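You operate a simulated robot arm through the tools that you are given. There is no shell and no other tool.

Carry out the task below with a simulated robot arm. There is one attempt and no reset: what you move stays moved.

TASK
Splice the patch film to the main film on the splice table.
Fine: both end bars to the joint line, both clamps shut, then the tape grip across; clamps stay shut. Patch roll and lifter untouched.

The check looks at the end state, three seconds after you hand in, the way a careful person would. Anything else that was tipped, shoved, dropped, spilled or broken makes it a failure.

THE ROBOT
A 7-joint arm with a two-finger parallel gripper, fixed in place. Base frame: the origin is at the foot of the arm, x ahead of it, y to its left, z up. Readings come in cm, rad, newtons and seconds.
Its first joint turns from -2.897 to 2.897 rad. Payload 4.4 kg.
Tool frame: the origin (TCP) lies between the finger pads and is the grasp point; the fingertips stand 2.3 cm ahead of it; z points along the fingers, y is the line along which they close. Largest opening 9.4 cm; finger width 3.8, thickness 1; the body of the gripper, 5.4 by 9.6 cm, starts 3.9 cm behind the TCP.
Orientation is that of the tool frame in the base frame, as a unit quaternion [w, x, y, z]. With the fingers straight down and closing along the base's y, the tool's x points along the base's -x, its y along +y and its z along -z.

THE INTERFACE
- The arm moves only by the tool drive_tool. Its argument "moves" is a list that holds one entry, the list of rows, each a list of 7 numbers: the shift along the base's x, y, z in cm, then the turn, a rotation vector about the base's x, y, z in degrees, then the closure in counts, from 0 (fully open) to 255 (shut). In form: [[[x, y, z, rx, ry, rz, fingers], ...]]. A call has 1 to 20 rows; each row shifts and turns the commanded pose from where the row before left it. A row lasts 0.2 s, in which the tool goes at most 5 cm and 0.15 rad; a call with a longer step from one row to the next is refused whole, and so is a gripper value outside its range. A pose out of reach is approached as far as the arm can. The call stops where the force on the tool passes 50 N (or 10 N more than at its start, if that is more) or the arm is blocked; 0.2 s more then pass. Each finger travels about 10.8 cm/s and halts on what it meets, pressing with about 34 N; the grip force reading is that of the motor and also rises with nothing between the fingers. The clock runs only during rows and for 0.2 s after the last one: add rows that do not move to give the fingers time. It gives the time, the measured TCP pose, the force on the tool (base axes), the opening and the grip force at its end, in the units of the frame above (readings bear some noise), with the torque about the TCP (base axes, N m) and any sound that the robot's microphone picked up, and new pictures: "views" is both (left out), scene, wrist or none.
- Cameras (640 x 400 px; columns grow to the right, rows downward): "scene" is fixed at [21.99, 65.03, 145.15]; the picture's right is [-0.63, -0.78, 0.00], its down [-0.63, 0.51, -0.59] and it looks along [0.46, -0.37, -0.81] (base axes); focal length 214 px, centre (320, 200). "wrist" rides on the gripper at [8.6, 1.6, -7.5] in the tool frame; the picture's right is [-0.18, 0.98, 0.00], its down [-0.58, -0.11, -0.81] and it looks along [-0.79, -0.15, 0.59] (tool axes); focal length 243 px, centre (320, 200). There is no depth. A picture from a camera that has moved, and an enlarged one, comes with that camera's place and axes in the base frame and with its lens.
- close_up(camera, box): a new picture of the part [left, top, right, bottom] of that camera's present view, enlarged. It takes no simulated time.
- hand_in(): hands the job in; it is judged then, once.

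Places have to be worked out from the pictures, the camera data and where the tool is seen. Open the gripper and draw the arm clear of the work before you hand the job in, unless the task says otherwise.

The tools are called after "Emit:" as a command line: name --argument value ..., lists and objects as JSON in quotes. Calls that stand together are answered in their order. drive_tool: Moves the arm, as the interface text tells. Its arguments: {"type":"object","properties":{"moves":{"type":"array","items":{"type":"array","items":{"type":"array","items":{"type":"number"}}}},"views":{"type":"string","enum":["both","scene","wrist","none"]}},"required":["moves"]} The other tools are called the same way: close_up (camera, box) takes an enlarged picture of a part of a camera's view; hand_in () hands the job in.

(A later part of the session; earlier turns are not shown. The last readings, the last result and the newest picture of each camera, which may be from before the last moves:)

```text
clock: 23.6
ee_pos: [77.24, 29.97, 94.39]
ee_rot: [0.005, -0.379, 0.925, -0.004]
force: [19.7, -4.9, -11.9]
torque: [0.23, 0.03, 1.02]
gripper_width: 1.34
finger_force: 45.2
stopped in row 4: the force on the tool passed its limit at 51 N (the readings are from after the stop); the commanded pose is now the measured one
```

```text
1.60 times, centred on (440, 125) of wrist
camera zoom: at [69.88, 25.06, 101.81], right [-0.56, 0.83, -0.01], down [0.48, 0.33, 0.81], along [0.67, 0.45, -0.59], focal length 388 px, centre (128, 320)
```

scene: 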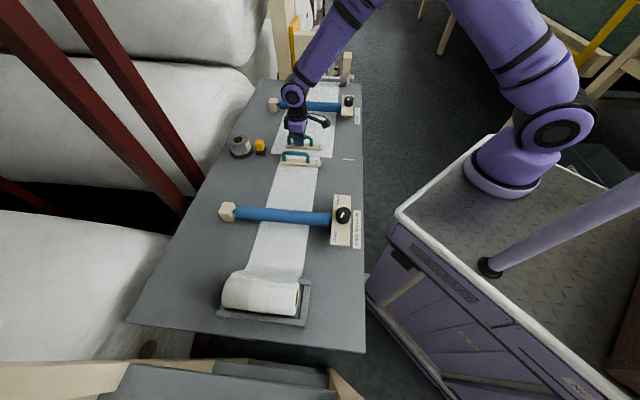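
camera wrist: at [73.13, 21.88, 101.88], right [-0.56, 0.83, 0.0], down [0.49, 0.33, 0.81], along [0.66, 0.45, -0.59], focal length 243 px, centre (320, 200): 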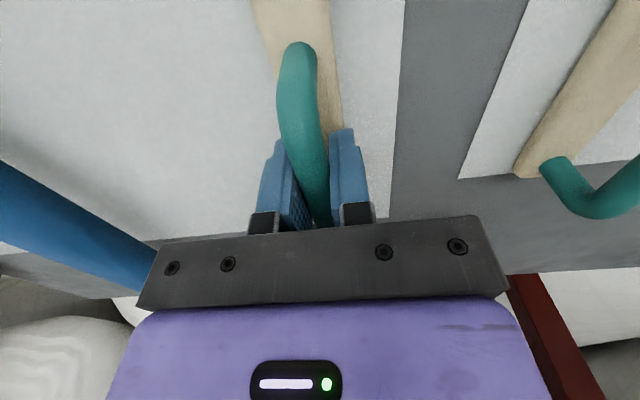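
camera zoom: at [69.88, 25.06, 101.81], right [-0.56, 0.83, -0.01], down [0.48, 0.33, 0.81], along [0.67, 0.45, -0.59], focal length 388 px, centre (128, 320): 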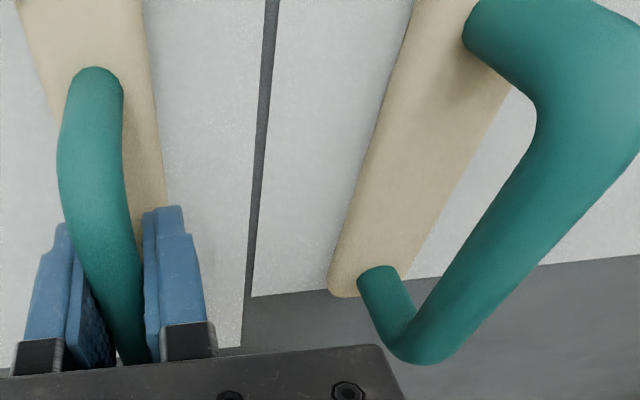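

The film edge doesn't move under more than 50 N, so both films are at their stops with a small symmetric gap. I'll open, rise and level the tool.

Emit:
drive_tool --moves '[[[0, 0, 0, 0, 0, 0, 220], [0, 0, 0, 0, 0, 0, 170], [0, 0, 0, 0, 0, 0, 130], [0, 0, 0, 0, 0, 0, 130], [0, 0, 1.5, 0, 0, 0, 130], [0, 0, 3, 0, 0, 0, 130], [0, 0, 4, 0, 0, 0, 130], [0, 0, 4, 0.2, 0.7, 0.4, 130], [0, 0, 0, 0, 0, 0, 130]]]' --views "both"

Emit:
close_up --camera "scene" --box '[270, 130, 350, 180]'

```text
clock: 25.6
ee_pos: [77.0, 30.13, 107.1]
ee_rot: [-0.002, -0.382, 0.924, 0.001]
force: [-0.2, 0.1, 0.2]
torque: [0.01, -0.01, 0.01]
gripper_width: 4.61
finger_force: 0.0
camera wrist: at [69.77, 25.13, 114.56], right [-0.56, 0.83, 0.0], down [0.49, 0.33, 0.81], along [0.66, 0.46, -0.59], focal length 243 px, centre (320, 200)
```

scene: 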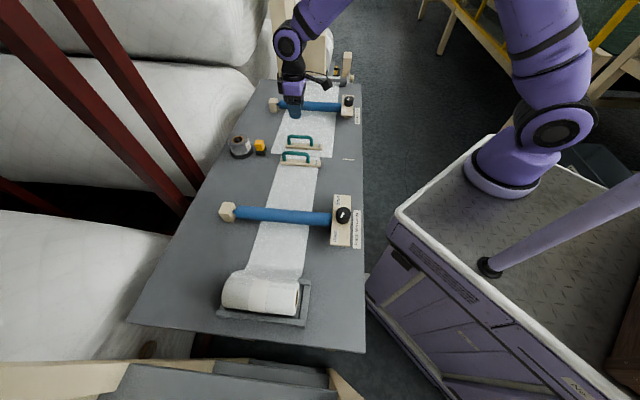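
wrist: 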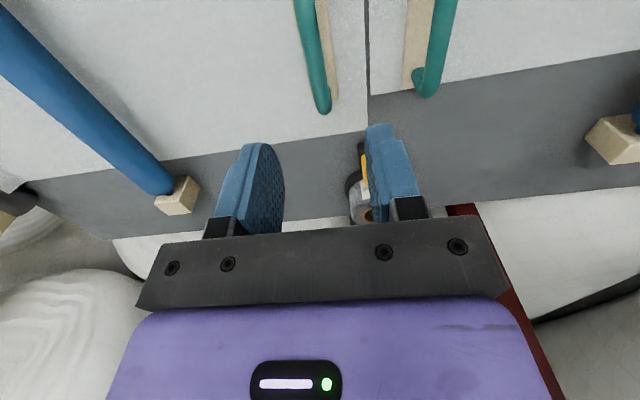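

```text
8.00 times, centred on (310, 155) of scene
camera zoom: at [21.99, 65.03, 145.15], right [-0.63, -0.78, 0.0], down [-0.63, 0.51, -0.59], along [0.46, -0.37, -0.81], focal length 1716 px, centre (400, 560)
```

zoom: 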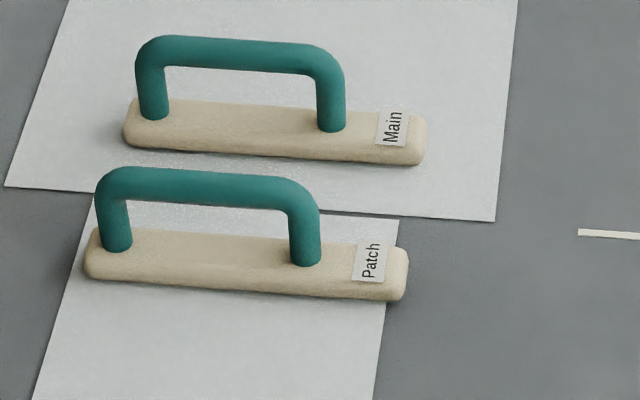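

Both bars are on the joint line. Now I'll move above the main clamp knob, estimated at (84.5, −1.5), keeping the height.

Emit:
drive_tool --moves '[[[0.93, -3.95, 0, 0, 0, 0, 60], [0.93, -3.95, 0, 0, 0, 0, 60], [0.93, -3.95, 0, 0, 0, 0, 60], [0.93, -3.95, 0, 0, 0, 0, 60], [0.93, -3.95, 0, 0, 0, 0, 60], [0.93, -3.95, 0, 0, 0, 0, 60], [0.93, -3.95, 0, 0, 0, 0, 60], [0.93, -3.95, 0, 0, 0, 0, 60], [0, 0, 0, 0, 0, 0, 60]]]' --views "both"

Emit:
close_up --camera "wrist" --box '[220, 0, 420, 150]'

Emit:
close_up --camera "scene" --box '[310, 60, 380, 130]'

```text
clock: 27.6
ee_pos: [84.59, -1.62, 106.97]
ee_rot: [-0.001, -0.382, 0.924, 0.001]
force: [-0.2, -0.4, -0.1]
torque: [0.0, 0.01, 0.0]
gripper_width: 7.16
finger_force: 0.1
camera wrist: at [77.26, -6.57, 114.52], right [-0.56, 0.83, 0.0], down [0.49, 0.33, 0.81], along [0.66, 0.46, -0.59], focal length 243 px, centre (320, 200)
```

scene: 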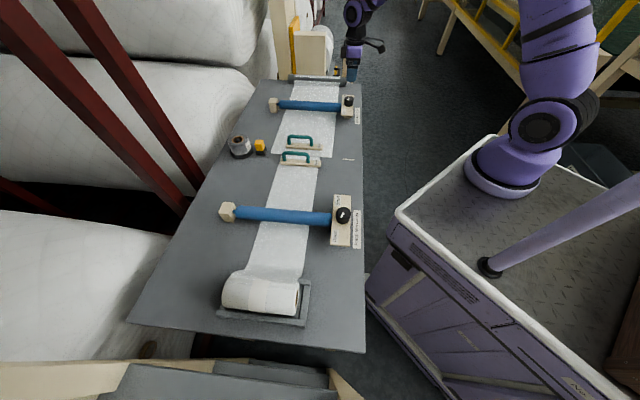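
wrist: 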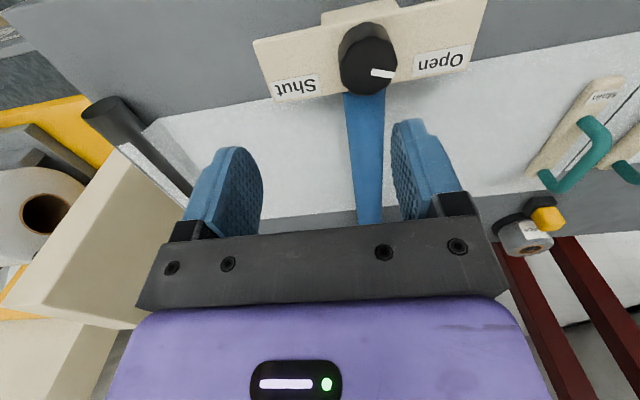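

```text
2.67 times, centred on (320, 75) of wrist
camera zoom: at [77.26, -6.57, 114.52], right [-0.56, 0.83, 0.0], down [0.49, 0.33, 0.81], along [0.66, 0.46, -0.59], focal length 647 px, centre (320, 533)
```

zoom: 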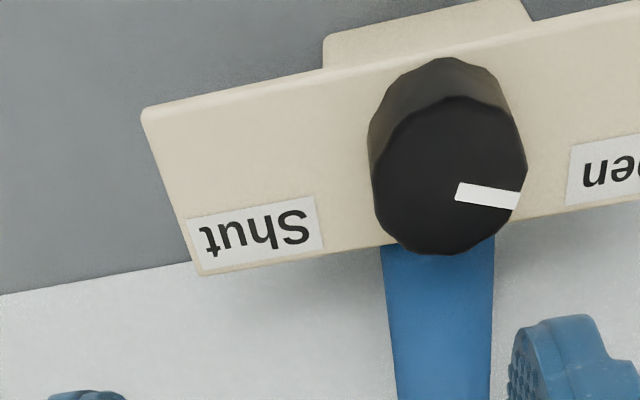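

```text
5.71 times, centred on (345, 95) of scene
camera zoom: at [21.99, 65.03, 145.15], right [-0.63, -0.78, 0.0], down [-0.63, 0.51, -0.59], along [0.46, -0.37, -0.81], focal length 1226 px, centre (177, 800)
```

zoom: 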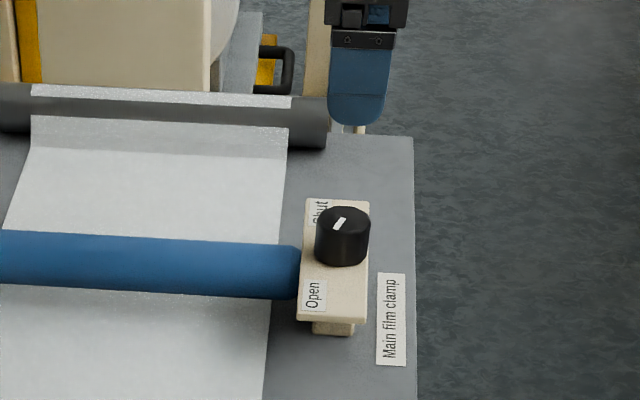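

Triangulation puts the main knob at about (82.1, 0.9), with its top at z≈97.2 and a diameter of about 4 cm. The pointer is at "Open" and must turn clockwise roughly 145° to "Shut". I'll centre over it, turn the tool +70° to leave room for the sweep, and descend partway.

Emit:
drive_tool --moves '[[[-0.3, 0.3, 0, 0, 0, 8, 60], [-0.3, 0.3, 0, 0, 0, 8, 60], [-0.3, 0.3, 0, 0, 0, 8, 60], [-0.3, 0.3, 0, 0, 0, 8, 60], [-0.3, 0.3, 0, 0, 0, 8, 60], [-0.3, 0.3, 0, 0, 0, 8, 60], [-0.3, 0.3, 0, 0, 0, 8, 60], [-0.3, 0.3, -1, 0, 0, 8, 60], [-0.04, 0.1, -2, 0, 0, 6, 60], [0, 0, 0, 0, 0, 0, 60], [0, 0, 0, 0, 0, 0, 60]]]' --views "both"

Emit:
close_up --camera "scene" --box '[310, 60, 380, 130]'

```text
clock: 30.0
ee_pos: [82.0, 0.87, 103.84]
ee_rot: [0.002, 0.844, -0.537, 0.0]
force: [0.4, -0.4, 0.2]
torque: [-0.02, 0.03, 0.02]
gripper_width: 7.2
finger_force: 0.2
camera wrist: at [84.22, -7.57, 111.46], right [-0.97, -0.25, 0.0], down [-0.15, 0.57, 0.81], along [-0.2, 0.78, -0.59], focal length 243 px, centre (320, 200)
```

scene: 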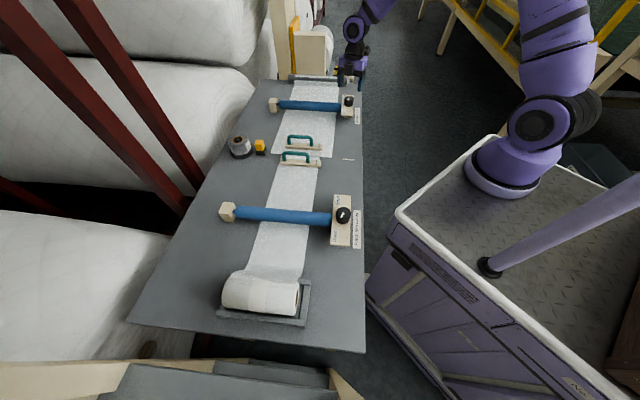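
wrist: 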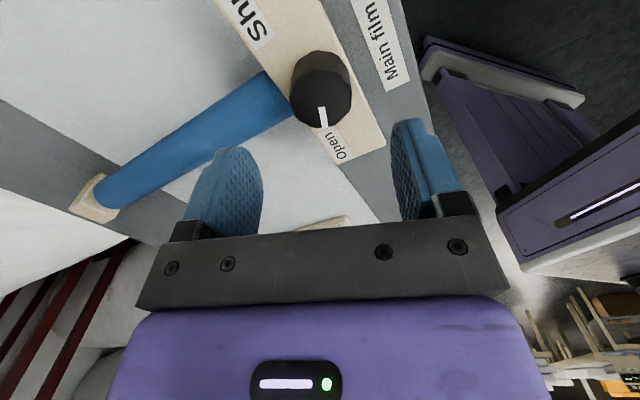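

```text
5.71 times, centred on (345, 95) of scene
camera zoom: at [21.99, 65.03, 145.15], right [-0.63, -0.78, 0.0], down [-0.63, 0.51, -0.59], along [0.46, -0.37, -0.81], focal length 1226 px, centre (177, 800)
```

zoom: 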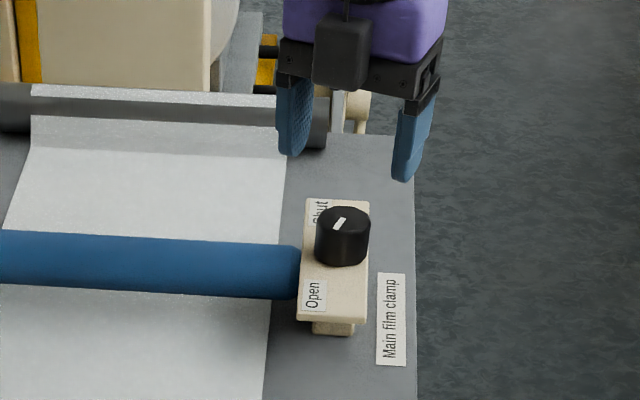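

The knob is centred under the tool at 115° yaw. I'll descend slowly so the fingertips end just above the plate.

Emit:
drive_tool --moves '[[[0, 0, -1.5, 0, 0, 0, 60], [0, 0, -1.5, 0, 0, 0, 60], [0, 0, -1.2, 0, 0, 0, 60], [0, 0, -0.8, 0, 0, 0, 60], [0, 0, -0.6, 0, 0, 0, 60], [0, 0, 0, 0, 0, 0, 60]]]' --views "both"

Emit:
close_up --camera "scene" --box '[320, 75, 370, 125]'

Emit:
close_up --camera "wrist" --box '[180, 60, 480, 250]'

```text
clock: 31.4
ee_pos: [82.06, 0.95, 98.51]
ee_rot: [0.002, 0.843, -0.538, 0.0]
force: [-0.1, 0.2, 0.6]
torque: [0.0, 0.01, 0.0]
gripper_width: 7.21
finger_force: 0.1
camera wrist: at [84.24, -7.53, 105.91], right [-0.97, -0.25, 0.0], down [-0.15, 0.57, 0.81], along [-0.2, 0.78, -0.59], focal length 243 px, centre (320, 200)
```

scene: 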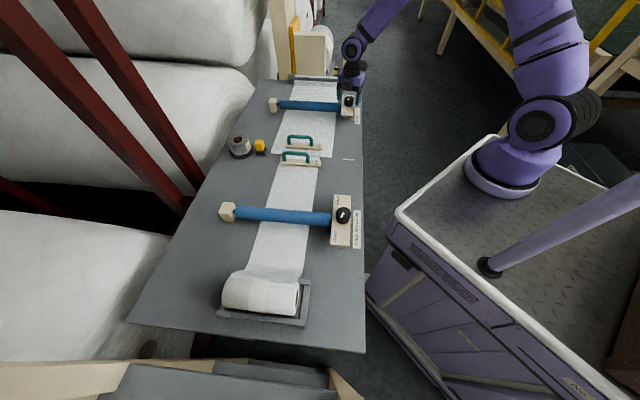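
wrist: 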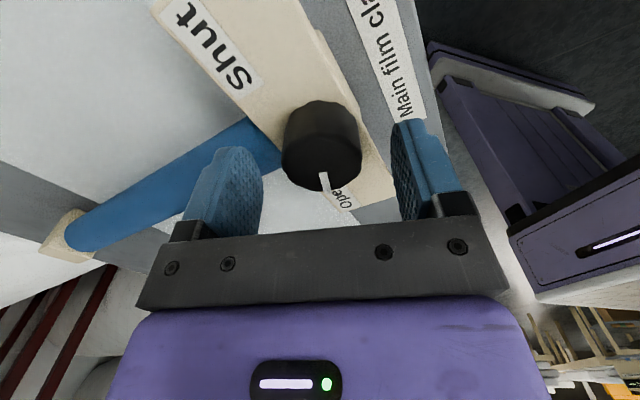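

```text
8.00 times, centred on (345, 100) of scene
camera zoom: at [21.99, 65.03, 145.15], right [-0.63, -0.78, 0.0], down [-0.63, 0.51, -0.59], along [0.46, -0.37, -0.81], focal length 1716 px, centre (120, 1000)
```

zoom: 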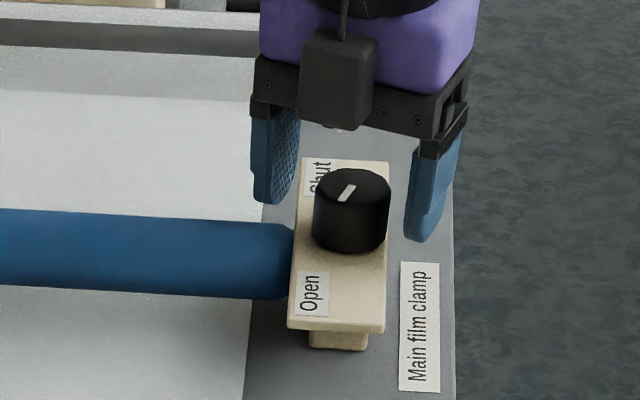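

```text
2.11 times, centred on (330, 155) of wrist
camera zoom: at [84.24, -7.53, 105.91], right [-0.97, -0.25, 0.0], down [-0.15, 0.57, 0.81], along [-0.2, 0.78, -0.59], focal length 511 px, centre (299, 295)
```

zoom: 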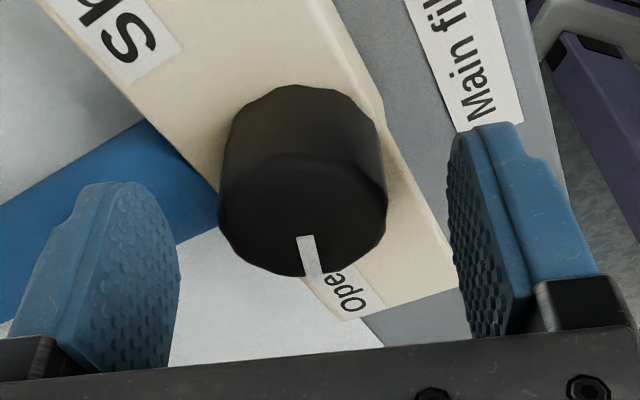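

The knob is well centred between the pads. I'll lower 0.6 cm more and close on it.

Emit:
drive_tool --moves '[[[0, 0, -0.3, 0, 0, 0, 60], [0, 0, -0.3, 0, 0, 0, 60], [0, 0, 0, 0, 0, 0, 110], [0, 0, 0, 0, 0, 0, 160], [0, 0, 0, 0, 0, 0, 255], [0, 0, 0, 0, 0, 0, 255], [0, 0, 0, 0, 0, 0, 255]]]' --views "both"

Emit:
close_up --camera "scene" --box '[320, 75, 370, 125]'

Emit:
close_up --camera "wrist" --box '[180, 60, 480, 250]'

```text
clock: 33.0
ee_pos: [81.92, 0.99, 97.73]
ee_rot: [0.001, 0.844, -0.537, 0.0]
force: [-16.8, -5.2, -4.1]
torque: [-0.28, 0.38, -0.05]
gripper_width: 3.92
finger_force: 45.3
camera wrist: at [84.14, -7.59, 105.27], right [-0.97, -0.25, 0.0], down [-0.14, 0.58, 0.81], along [-0.2, 0.78, -0.59], focal length 243 px, centre (320, 200)
```

scene: 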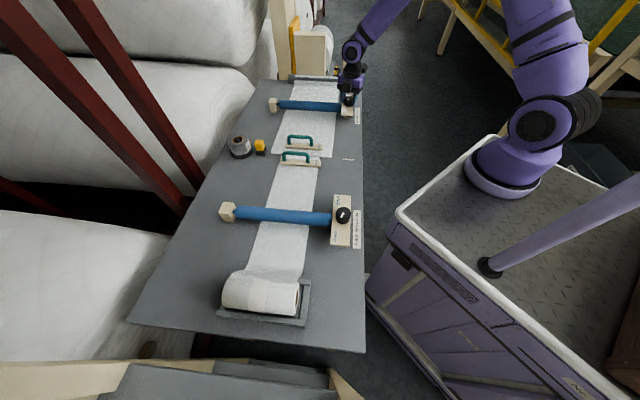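
wrist: 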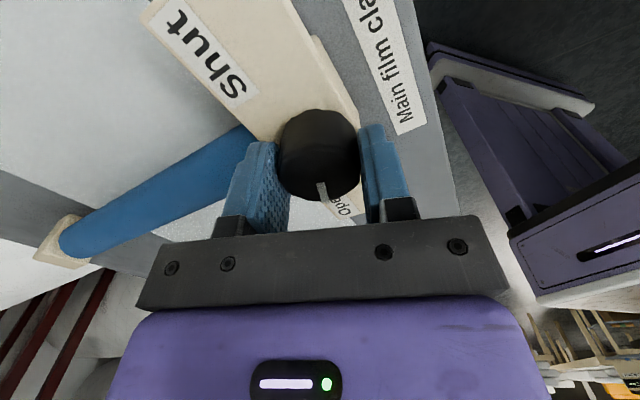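

```text
8.00 times, centred on (345, 100) of scene
camera zoom: at [21.99, 65.03, 145.15], right [-0.63, -0.78, 0.0], down [-0.63, 0.51, -0.59], along [0.46, -0.37, -0.81], focal length 1716 px, centre (120, 1000)
```

zoom: 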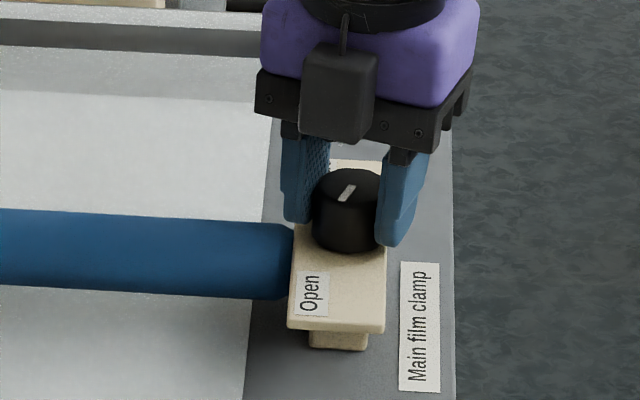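

```text
2.11 times, centred on (330, 155) of wrist
camera zoom: at [84.14, -7.59, 105.27], right [-0.97, -0.25, 0.0], down [-0.14, 0.58, 0.81], along [-0.2, 0.78, -0.59], focal length 511 px, centre (299, 295)
```

zoom: 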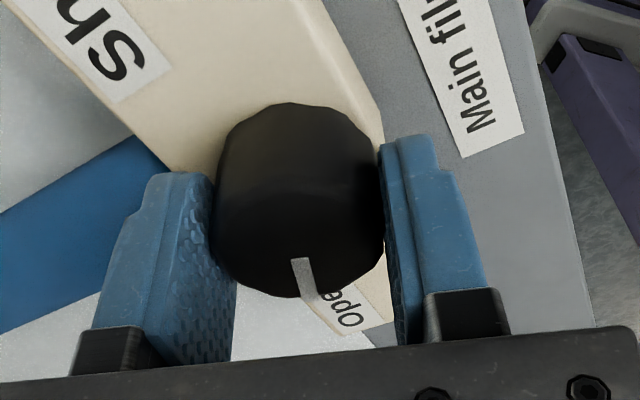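

The knob is gripped at 3.92 cm. I'll shift about 0.2 cm to relieve the side load and turn 30° clockwise as a test.

Emit:
drive_tool --moves '[[[-0.2, -0.06, 0, 0, 0, 0, 255], [0, 0, 0, 0, 0, -5, 255], [0, 0, 0, 0, 0, -5, 255], [0, 0, 0, 0, 0, -5, 255], [0, 0, 0, 0, 0, -5, 255], [0, 0, 0, 0, 0, -5, 255], [0, 0, 0, 0, 0, -5, 255], [0, 0, 0, 0, 0, 0, 255]]]' --views "both"

Emit:
close_up --camera "scene" --box '[320, 75, 370, 125]'

Emit:
close_up --camera "wrist" --box '[180, 60, 480, 250]'

```text
clock: 34.8
ee_pos: [82.01, 0.99, 97.93]
ee_rot: [0.0, -0.674, 0.738, 0.001]
force: [18.9, 1.8, -6.6]
torque: [0.03, -0.46, 0.03]
gripper_width: 3.9
finger_force: 44.5
camera wrist: at [79.65, -7.54, 105.27], right [-0.96, 0.27, 0.0], down [0.16, 0.57, 0.81], along [0.22, 0.78, -0.59], focal length 243 px, centre (320, 200)
```

scene: 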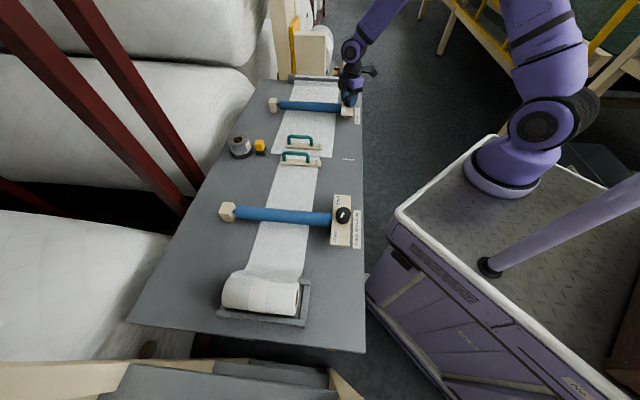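
wrist: 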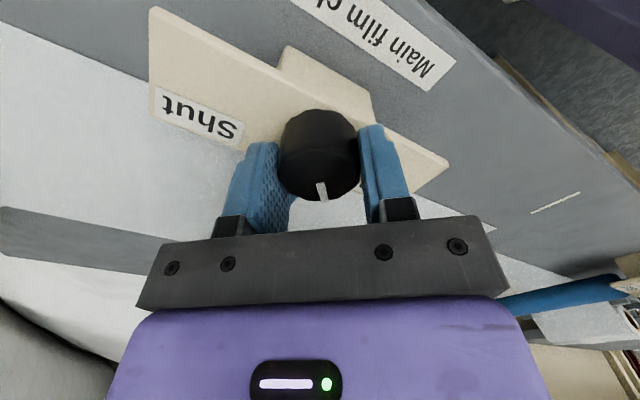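

```text
8.00 times, centred on (345, 100) of scene
camera zoom: at [21.99, 65.03, 145.15], right [-0.63, -0.78, 0.0], down [-0.63, 0.51, -0.59], along [0.46, -0.37, -0.81], focal length 1716 px, centre (120, 1000)
```

zoom: 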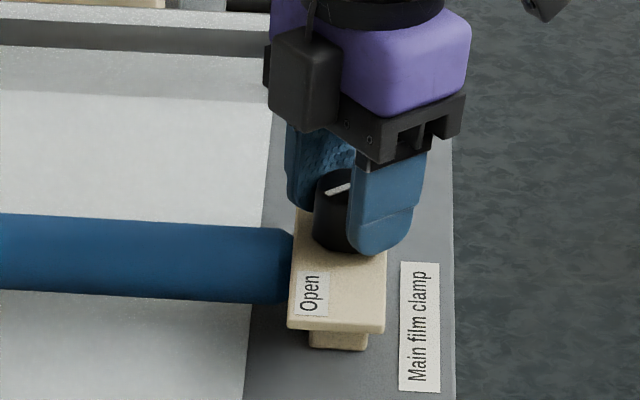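

```text
2.11 times, centred on (330, 155) of wrist
camera zoom: at [79.65, -7.54, 105.27], right [-0.96, 0.27, 0.0], down [0.16, 0.57, 0.81], along [0.22, 0.78, -0.59], focal length 511 px, centre (299, 295)
```

zoom: 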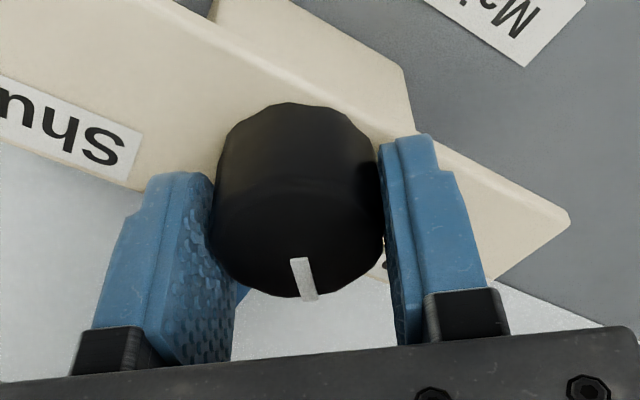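

The knob turns with the gripper and the pointer stays fixed relative to the fingers. I'll recentre by 0.1 cm and continue clockwise about 90° more.

Emit:
drive_tool --moves '[[[0.11, 0.02, 0, 0, 0, -4, 255], [0, 0, 0, 0, 0, -6, 255], [0, 0, 0, 0, 0, -6, 255], [0, 0, 0, 0, 0, -6, 255], [0, 0, 0, 0, 0, -6, 255], [0, 0, 0, 0, 0, -6, 255], [0, 0, 0, 0, 0, -6, 255], [0, 0, 0, 0, 0, -6, 255], [0, 0, 0, 0, 0, -6, 255], [0, 0, 0, 0, 0, -6, 255], [0, 0, 0, 0, 0, -6, 255], [0, 0, 0, 0, 0, -6, 255], [0, 0, 0, 0, 0, -6, 255], [0, 0, 0, 0, 0, -6, 255], [0, 0, 0, 0, 0, -6, 255], [0, 0, 0, 0, 0, 0, 255]]]' --views "both"

Emit:
close_up --camera "scene" --box '[320, 75, 370, 125]'

Emit:
close_up --camera "wrist" --box '[180, 60, 480, 250]'

```text
clock: 38.2
ee_pos: [82.02, 0.72, 97.77]
ee_rot: [-0.001, 0.029, 1.0, 0.002]
force: [15.2, -33.6, 12.0]
torque: [-0.82, 0.16, 0.01]
gripper_width: 3.92
finger_force: 45.2
camera wrist: at [73.37, 2.79, 105.29], right [0.24, 0.97, 0.0], down [0.58, -0.14, 0.8], along [0.78, -0.19, -0.59], focal length 243 px, centre (320, 200)
```

scene: 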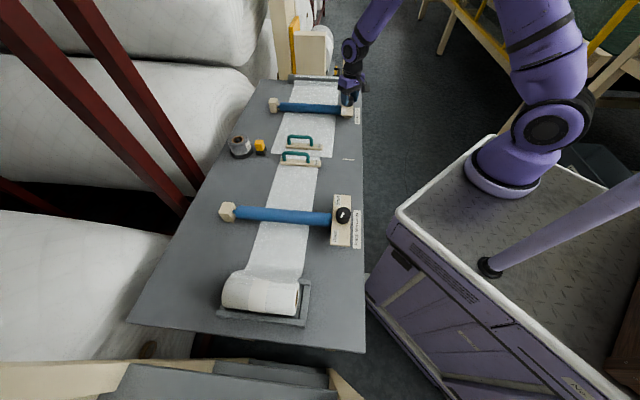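
wrist: 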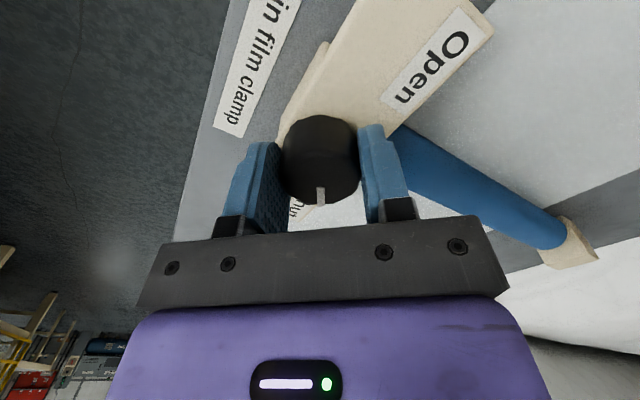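

```text
8.00 times, centred on (345, 100) of scene
camera zoom: at [21.99, 65.03, 145.15], right [-0.63, -0.78, 0.0], down [-0.63, 0.51, -0.59], along [0.46, -0.37, -0.81], focal length 1716 px, centre (120, 1000)
```

zoom: 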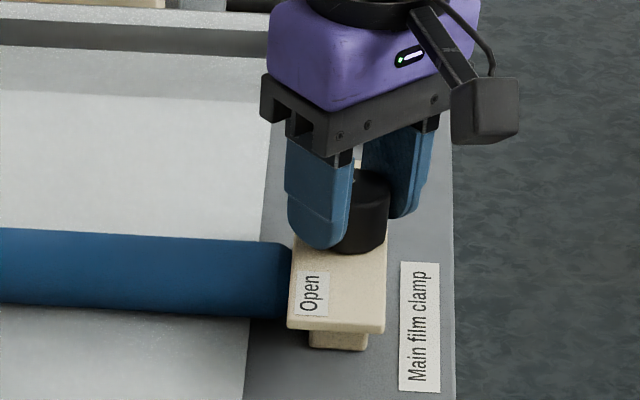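

```text
2.11 times, centred on (330, 155) of wrist
camera zoom: at [73.37, 2.79, 105.29], right [0.24, 0.97, 0.0], down [0.58, -0.14, 0.8], along [0.78, -0.19, -0.59], focal length 511 px, centre (299, 295)
```

zoom: 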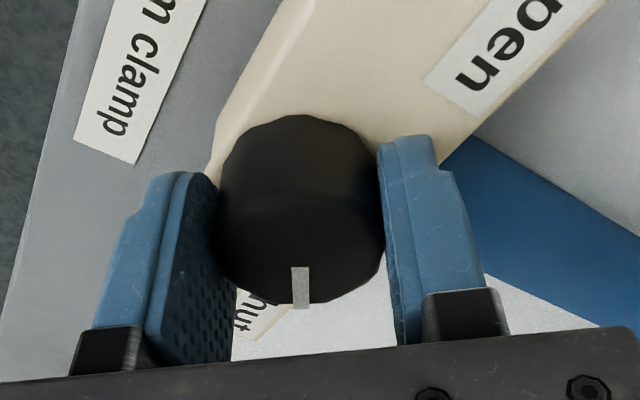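

The knob has turned about 118° and the blue bar has visibly lowered by about 1 cm. I'll relieve the lateral load and turn a further 12°, watching for the end stop.

Emit:
drive_tool --moves '[[[0.1, -0.3, 0.1, 0, 0, 0, 255], [0, 0, 0, 0, 0, 0, 255], [0, 0, 0, 0, 0, -4, 255], [0, 0, 0, 0, 0, -4, 255], [0, 0, 0, 0, 0, -4, 255], [0, 0, 0, 0, 0, 0, 255]]]' --views "none"

Emit:
close_up --camera "scene" --box '[320, 75, 370, 125]'

Emit:
close_up --camera "wrist" --box '[180, 60, 480, 250]'

```text
clock: 39.6
ee_pos: [81.98, 0.67, 97.78]
ee_rot: [-0.002, 0.13, 0.992, 0.001]
force: [-16.6, -5.2, -22.8]
torque: [0.01, 0.64, -0.02]
gripper_width: 3.9
finger_force: 44.6
```

```text
8.00 times, centred on (345, 100) of scene
camera zoom: at [21.99, 65.03, 145.15], right [-0.63, -0.78, 0.0], down [-0.63, 0.51, -0.59], along [0.46, -0.37, -0.81], focal length 1716 px, centre (120, 1000)
```

zoom: 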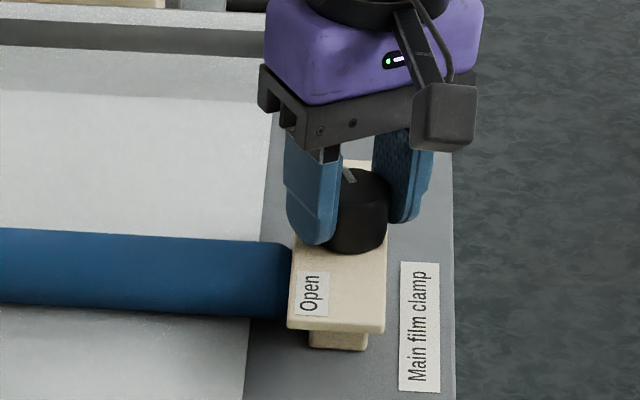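

```text
2.11 times, centred on (330, 155) of wrist
camera zoom: at [74.0, 4.51, 105.32], right [0.43, 0.9, 0.0], down [0.54, -0.26, 0.8], along [0.72, -0.35, -0.6], focal length 511 px, centre (299, 295)
```

zoom: 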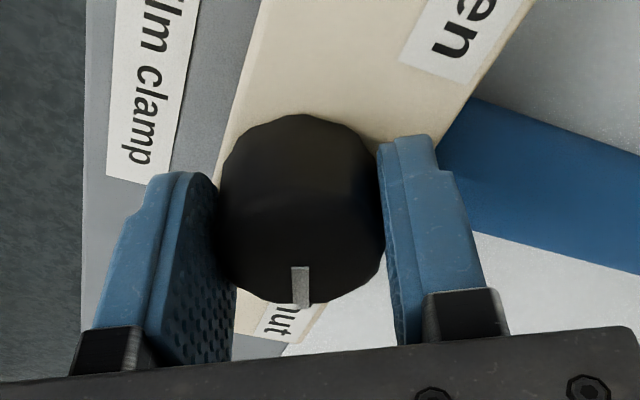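

The pointer is still following and now lies almost on the "Shut" label. I'll continue another 12° to find the end stop.

Emit:
drive_tool --moves '[[[-0.1, 0, -0.1, 0, 0, 0, 255], [0, 0, 0, 0, 0, -4, 255], [0, 0, 0, 0, 0, -4, 255], [0, 0, 0, 0, 0, -4, 255], [0, 0, 0, 0, 0, 0, 255]]]' --views "none"

Emit:
close_up --camera "scene" --box '[320, 75, 370, 125]'

Emit:
close_up --camera "wrist" --box '[180, 60, 480, 250]'

```text
clock: 40.8
ee_pos: [82.15, 0.68, 97.9]
ee_rot: [0.001, 0.233, 0.972, 0.003]
force: [4.5, -3.0, -3.3]
torque: [-0.17, -0.17, 0.59]
gripper_width: 3.93
finger_force: 45.3
```

```text
8.00 times, centred on (345, 100) of scene
camera zoom: at [21.99, 65.03, 145.15], right [-0.63, -0.78, 0.0], down [-0.63, 0.51, -0.59], along [0.46, -0.37, -0.81], focal length 1716 px, centre (120, 1000)
```

zoom: 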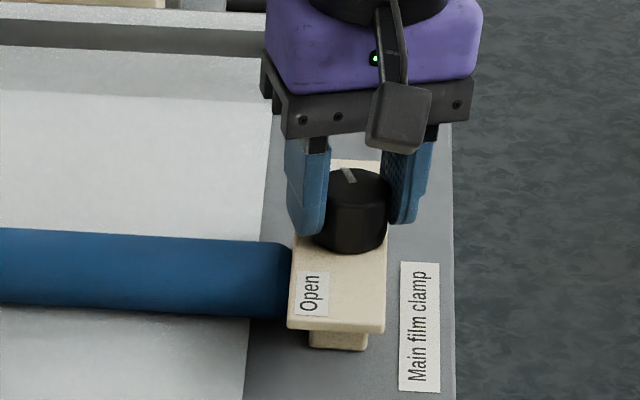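

```text
2.11 times, centred on (330, 155) of wrist
camera zoom: at [75.11, 6.0, 105.37], right [0.61, 0.79, 0.0], down [0.47, -0.36, 0.81], along [0.64, -0.49, -0.59], focal length 511 px, centre (299, 295)
```

zoom: 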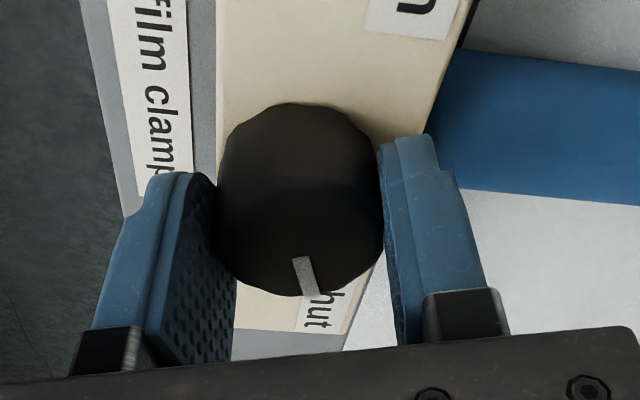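

The torque about z rose to 0.59 N m and the knob slipped slightly in the grip with its pointer at "Shut", so that is the end stop. I'll release, rise and inspect.

Emit:
drive_tool --moves '[[[0, 0, 0, 0, 0, 0, 180], [0, 0, 0, 0, 0, 0, 100], [0, 0, 0, 0, 0, 0, 60], [0, 0, 0, 0, 0, 0, 60], [0, 0, 2, 0, 0, 0, 60], [0, 0, 3, 0, 0, 0, 60], [0, 0, 4, 0, 0, 0, 60], [0, 0, 0, 0, 0, 0, 60]]]' --views "both"

Emit:
close_up --camera "scene" --box '[260, 70, 370, 140]'

Emit:
close_up --camera "scene" --box '[320, 75, 370, 125]'

Emit:
close_up --camera "wrist" --box '[180, 0, 480, 190]'

```text
clock: 42.6
ee_pos: [81.91, 0.61, 106.82]
ee_rot: [-0.001, 0.233, 0.972, 0.0]
force: [-0.1, -0.4, -0.3]
torque: [0.02, -0.04, 0.01]
gripper_width: 7.21
finger_force: 0.1
camera wrist: at [74.96, 6.01, 114.26], right [0.61, 0.79, 0.0], down [0.47, -0.36, 0.81], along [0.64, -0.49, -0.59], focal length 243 px, centre (320, 200)
```

scene: 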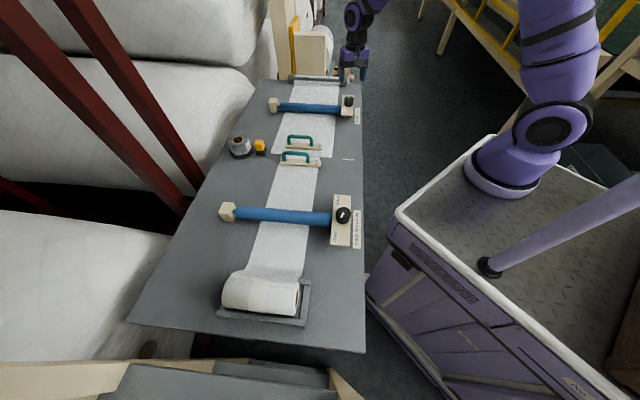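
wrist: 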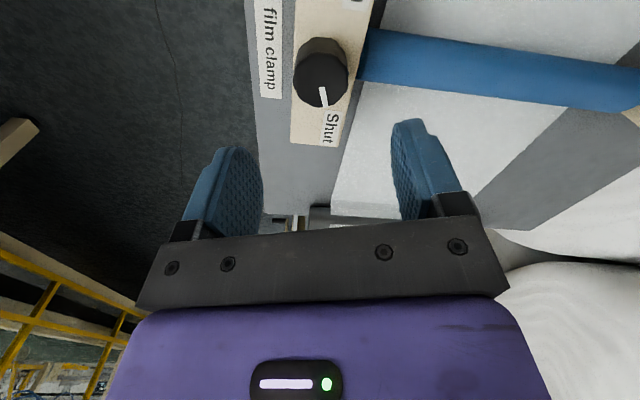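

```text
5.71 times, centred on (315, 105) of scene
camera zoom: at [21.99, 65.03, 145.15], right [-0.63, -0.78, 0.0], down [-0.63, 0.51, -0.59], along [0.46, -0.37, -0.81], focal length 1226 px, centre (349, 743)
```

zoom: 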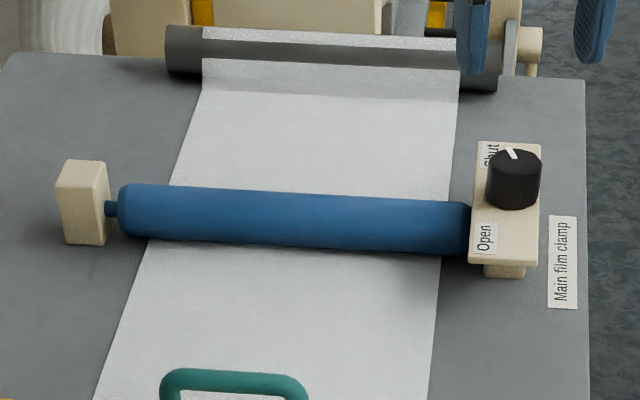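

```text
8.00 times, centred on (345, 100) of scene
camera zoom: at [21.99, 65.03, 145.15], right [-0.63, -0.78, 0.0], down [-0.63, 0.51, -0.59], along [0.46, -0.37, -0.81], focal length 1716 px, centre (120, 1000)
```

zoom: 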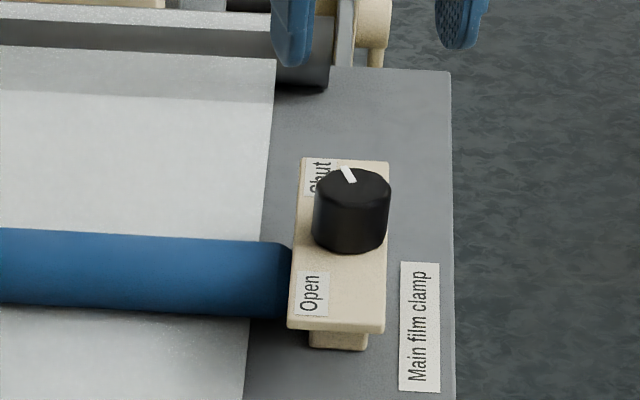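

```text
2.11 times, centred on (330, 95) of wrist
camera zoom: at [74.96, 6.01, 114.26], right [0.61, 0.79, 0.0], down [0.47, -0.36, 0.81], along [0.64, -0.49, -0.59], focal length 511 px, centre (299, 421)
```

zoom: 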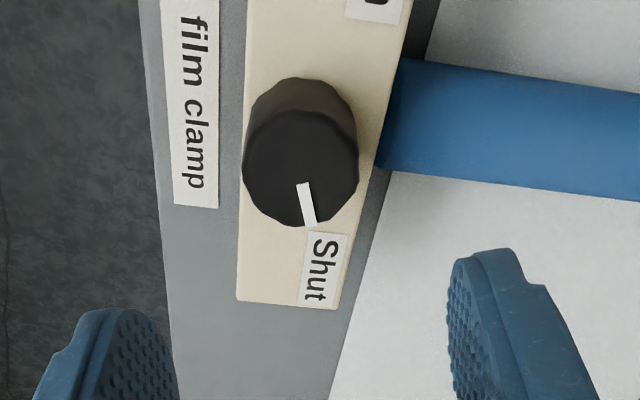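

The main clamp is shut, with its pointer at "Shut" and the bar lowered. Now I'll travel to the patch knob, estimated at (42.2, 40.7), rotating the tool back to leave sweep room.

Emit:
drive_tool --moves '[[[-1.985, 2.005, 0, 0, 0, 8.4, 60], [-1.985, 2.005, 0, 0, 0, 8.4, 60], [-1.985, 2.005, 0, 0, 0, 8.4, 60], [-1.985, 2.005, 0, 0, 0, 8.4, 60], [-1.985, 2.005, 0, 0, 0, 8.4, 60], [-1.985, 2.005, 0, 0, 0, 8.4, 60], [-1.985, 2.005, 0, 0, 0, 8.4, 60], [-1.985, 2.005, 0, 0, 0, 8.4, 60], [-1.985, 2.005, 0, 0, 0, 8.4, 60], [-1.985, 2.005, 0, 0, 0, 8.4, 60], [-1.985, 2.005, 0, 0, 0, 8.4, 60], [-1.985, 2.005, 0, 0, 0, 8.4, 60], [-1.985, 2.005, 0, 0, 0, 8.4, 60], [-1.985, 2.005, 0, 0, 0, 8.4, 60], [-1.985, 2.005, 0, 0, 0, 8.4, 60], [-1.985, 2.005, 0, 0, 0, 8.4, 60], [-1.985, 2.005, 0, 0, 0, 8.4, 60], [-1.985, 2.005, 0, 0, 0, 8.4, 60], [-1.985, 2.005, 0, 0, 0, 8.4, 60], [-1.985, 2.005, 0, 0, 0, 8.4, 60]]]' --views "both"

Emit:
close_up --camera "scene" --box '[300, 170, 380, 260]'

Emit:
close_up --camera "wrist" --box '[180, 0, 480, 190]'

```text
clock: 46.8
ee_pos: [42.06, 40.64, 106.7]
ee_rot: [0.002, 0.943, -0.333, 0.0]
force: [0.7, -1.5, 0.2]
torque: [0.02, 0.01, 0.0]
gripper_width: 7.18
finger_force: 0.0
camera wrist: at [47.82, 33.94, 114.22], right [-0.76, -0.65, 0.0], down [-0.38, 0.45, 0.81], along [-0.52, 0.61, -0.59], focal length 243 px, centre (320, 200)
```

scene: 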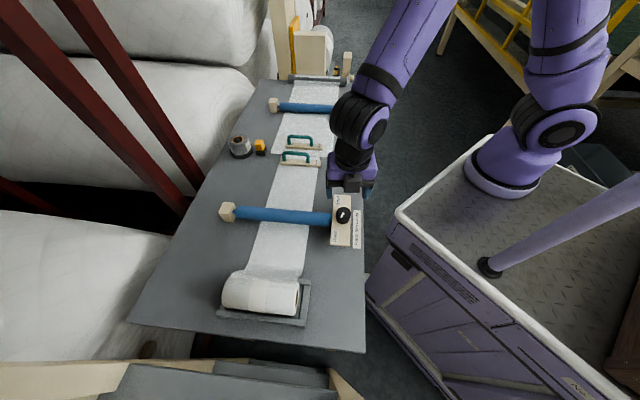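
wrist: 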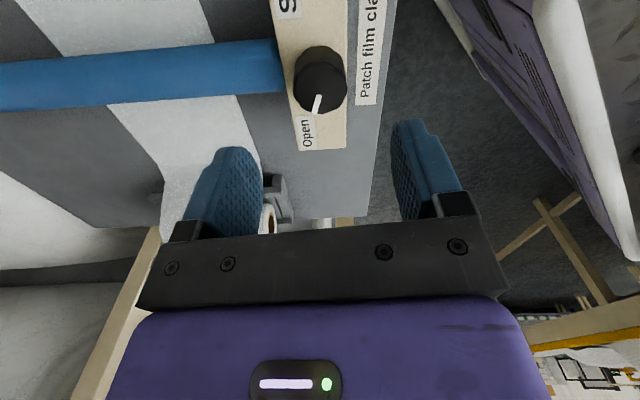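

```text
4.44 times, centred on (340, 215) of scene
camera zoom: at [21.99, 65.03, 145.15], right [-0.63, -0.78, 0.0], down [-0.63, 0.51, -0.59], along [0.46, -0.37, -0.81], focal length 953 px, centre (231, 133)
```

zoom: 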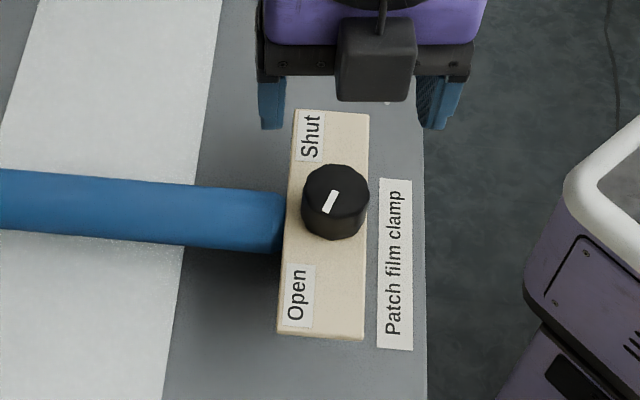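

```text
2.11 times, centred on (330, 95) of wrist
camera zoom: at [47.82, 33.94, 114.22], right [-0.76, -0.65, 0.0], down [-0.38, 0.45, 0.81], along [-0.52, 0.61, -0.59], focal length 511 px, centre (299, 421)
```

zoom: 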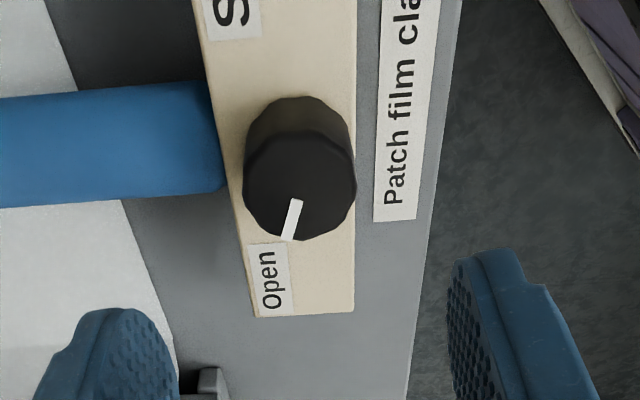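

The patch knob looks slightly further from the camera than the TCP. I'll shift to about (41.85, 41.0), drop 5 cm and recheck the centring.

Emit:
drive_tool --moves '[[[-0.2, 0.36, -2, 0, 0, 0, 60], [0, 0, -2, 0, 0, 0, 60], [0, 0, -1, 0, 0, 0, 60], [0, 0, 0, 0, 0, 0, 60]]]' --views "none"

Emit:
close_up --camera "scene" --box '[310, 170, 370, 240]'

Emit:
close_up --camera "wrist" --box '[180, 40, 480, 230]'

```text
clock: 47.8
ee_pos: [41.98, 41.06, 101.78]
ee_rot: [0.002, 0.942, -0.334, 0.0]
force: [-0.4, -0.2, 0.4]
torque: [0.01, 0.0, -0.03]
gripper_width: 7.22
finger_force: 0.1
```

```text
5.71 times, centred on (340, 205) of scene
camera zoom: at [21.99, 65.03, 145.15], right [-0.63, -0.78, 0.0], down [-0.63, 0.51, -0.59], along [0.46, -0.37, -0.81], focal length 1226 px, centre (206, 171)
```

zoom: 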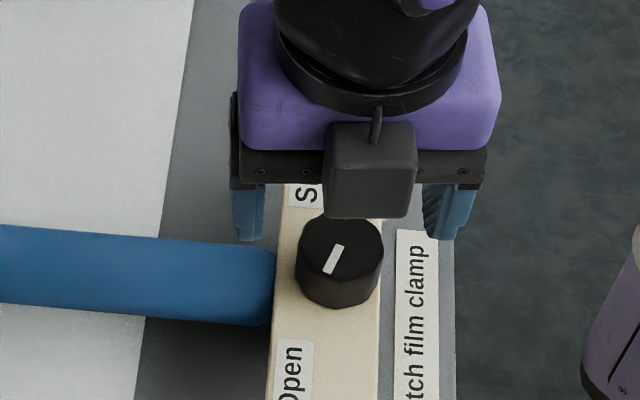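

```text
2.11 times, centred on (330, 135) of wrist
camera zoom: at [47.68, 34.32, 109.27], right [-0.76, -0.65, 0.0], down [-0.38, 0.45, 0.81], along [-0.52, 0.61, -0.59], focal length 511 px, centre (299, 337)
```

zoom: 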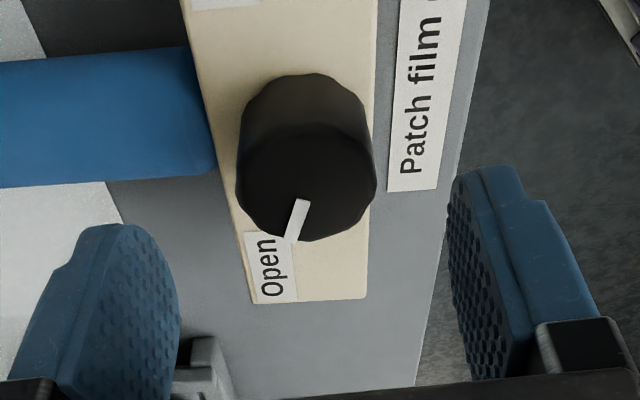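

With the knob top calibrated at z≈97.7, the knob centre is about (41.74, 41.09). I'll correct to that, descend to z≈97.9 and close.

Emit:
drive_tool --moves '[[[-0.24, 0.03, -1.2, 0, 0, 0, 60], [0, 0, -1.2, 0, 0, 0, 60], [0, 0, -0.9, 0, 0, 0, 60], [0, 0, -0.5, 0, 0, 0, 60], [0, 0, 0, 0, 0, 0, 60], [0, 0, 0, 0, 0, 0, 110], [0, 0, 0, 0, 0, 0, 160], [0, 0, 0, 0, 0, 0, 255], [0, 0, 0, 0, 0, 0, 255], [0, 0, 0, 0, 0, 0, 255]]]' --views "both"

Emit:
close_up --camera "wrist" --box '[180, 60, 480, 250]'

```text
clock: 50.0
ee_pos: [41.64, 40.99, 97.99]
ee_rot: [0.002, 0.942, -0.334, 0.0]
force: [-3.4, -4.2, -2.5]
torque: [-0.1, 0.06, 0.02]
gripper_width: 3.88
finger_force: 44.4
camera wrist: at [47.43, 34.35, 105.5], right [-0.76, -0.65, 0.0], down [-0.38, 0.45, 0.81], along [-0.52, 0.61, -0.59], focal length 243 px, centre (320, 200)
```

scene: 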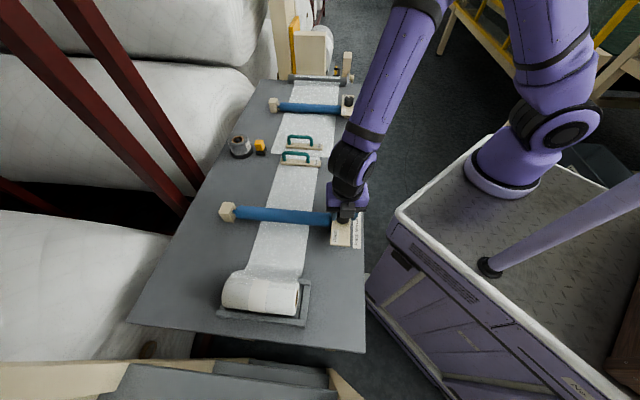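
wrist: 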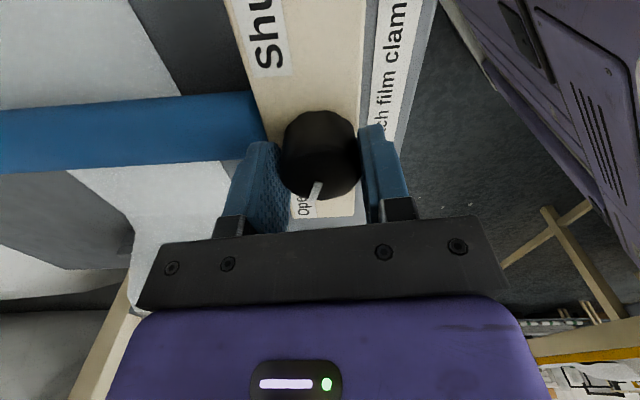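

```text
2.11 times, centred on (330, 155) of wrist
camera zoom: at [47.43, 34.35, 105.5], right [-0.76, -0.65, 0.0], down [-0.38, 0.45, 0.81], along [-0.52, 0.61, -0.59], focal length 511 px, centre (299, 295)
```

zoom: 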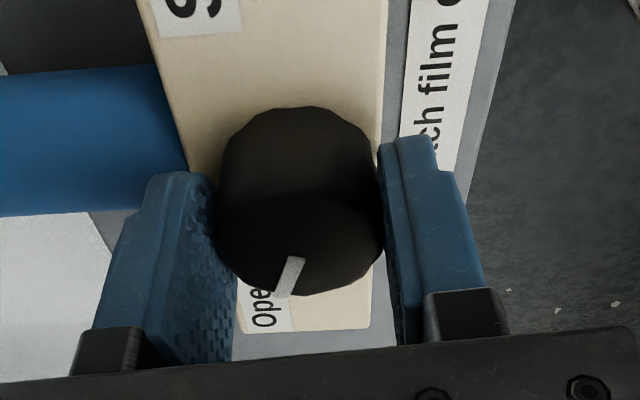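

The grip is well centred with little side load. I'll turn 60° clockwise first and check the loads.

Emit:
drive_tool --moves '[[[0, 0, 0, 0, 0, -4, 255], [0, 0, 0, 0, 0, -6, 255], [0, 0, 0, 0, 0, -6, 255], [0, 0, 0, 0, 0, -6, 255], [0, 0, 0, 0, 0, -6, 255], [0, 0, 0, 0, 0, -6, 255], [0, 0, 0, 0, 0, -6, 255], [0, 0, 0, 0, 0, -6, 255], [0, 0, 0, 0, 0, -6, 255], [0, 0, 0, 0, 0, -6, 255], [0, 0, 0, 0, 0, -2, 255], [0, 0, 0, 0, 0, 0, 255]]]' --views "none"

Emit:
close_up --camera "wrist" --box '[180, 60, 480, 250]'

Emit:
close_up --camera "scene" --box '[220, 160, 370, 260]'

```text
clock: 52.6
ee_pos: [41.65, 40.99, 97.98]
ee_rot: [0.0, -0.649, 0.761, 0.002]
force: [-4.1, -3.7, -3.2]
torque: [-0.64, 0.09, 0.01]
gripper_width: 3.92
finger_force: 45.1
```

```text
2.11 times, centred on (330, 155) of wrist
camera zoom: at [38.77, 32.73, 105.5], right [-0.94, 0.34, 0.0], down [0.2, 0.56, 0.81], along [0.27, 0.76, -0.59], focal length 511 px, centre (299, 295)
```

zoom: 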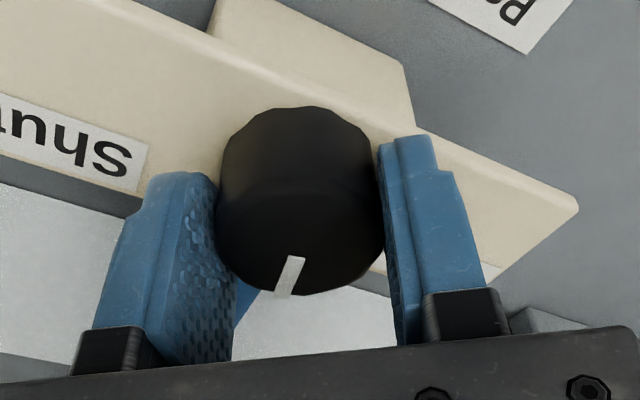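

```text
4.00 times, centred on (295, 210) of scene
camera zoom: at [21.99, 65.03, 145.15], right [-0.63, -0.78, 0.0], down [-0.63, 0.51, -0.59], along [0.46, -0.37, -0.81], focal length 858 px, centre (420, 160)
```

zoom: 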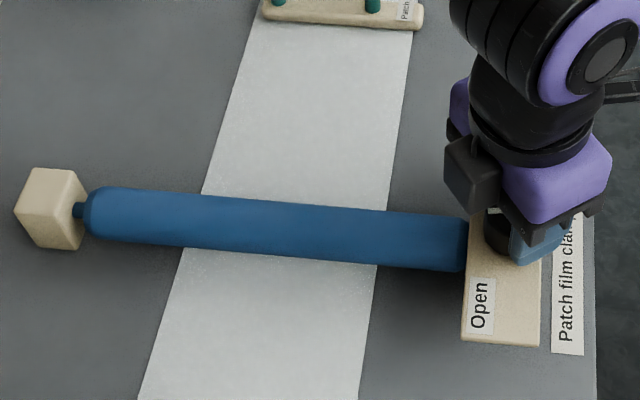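

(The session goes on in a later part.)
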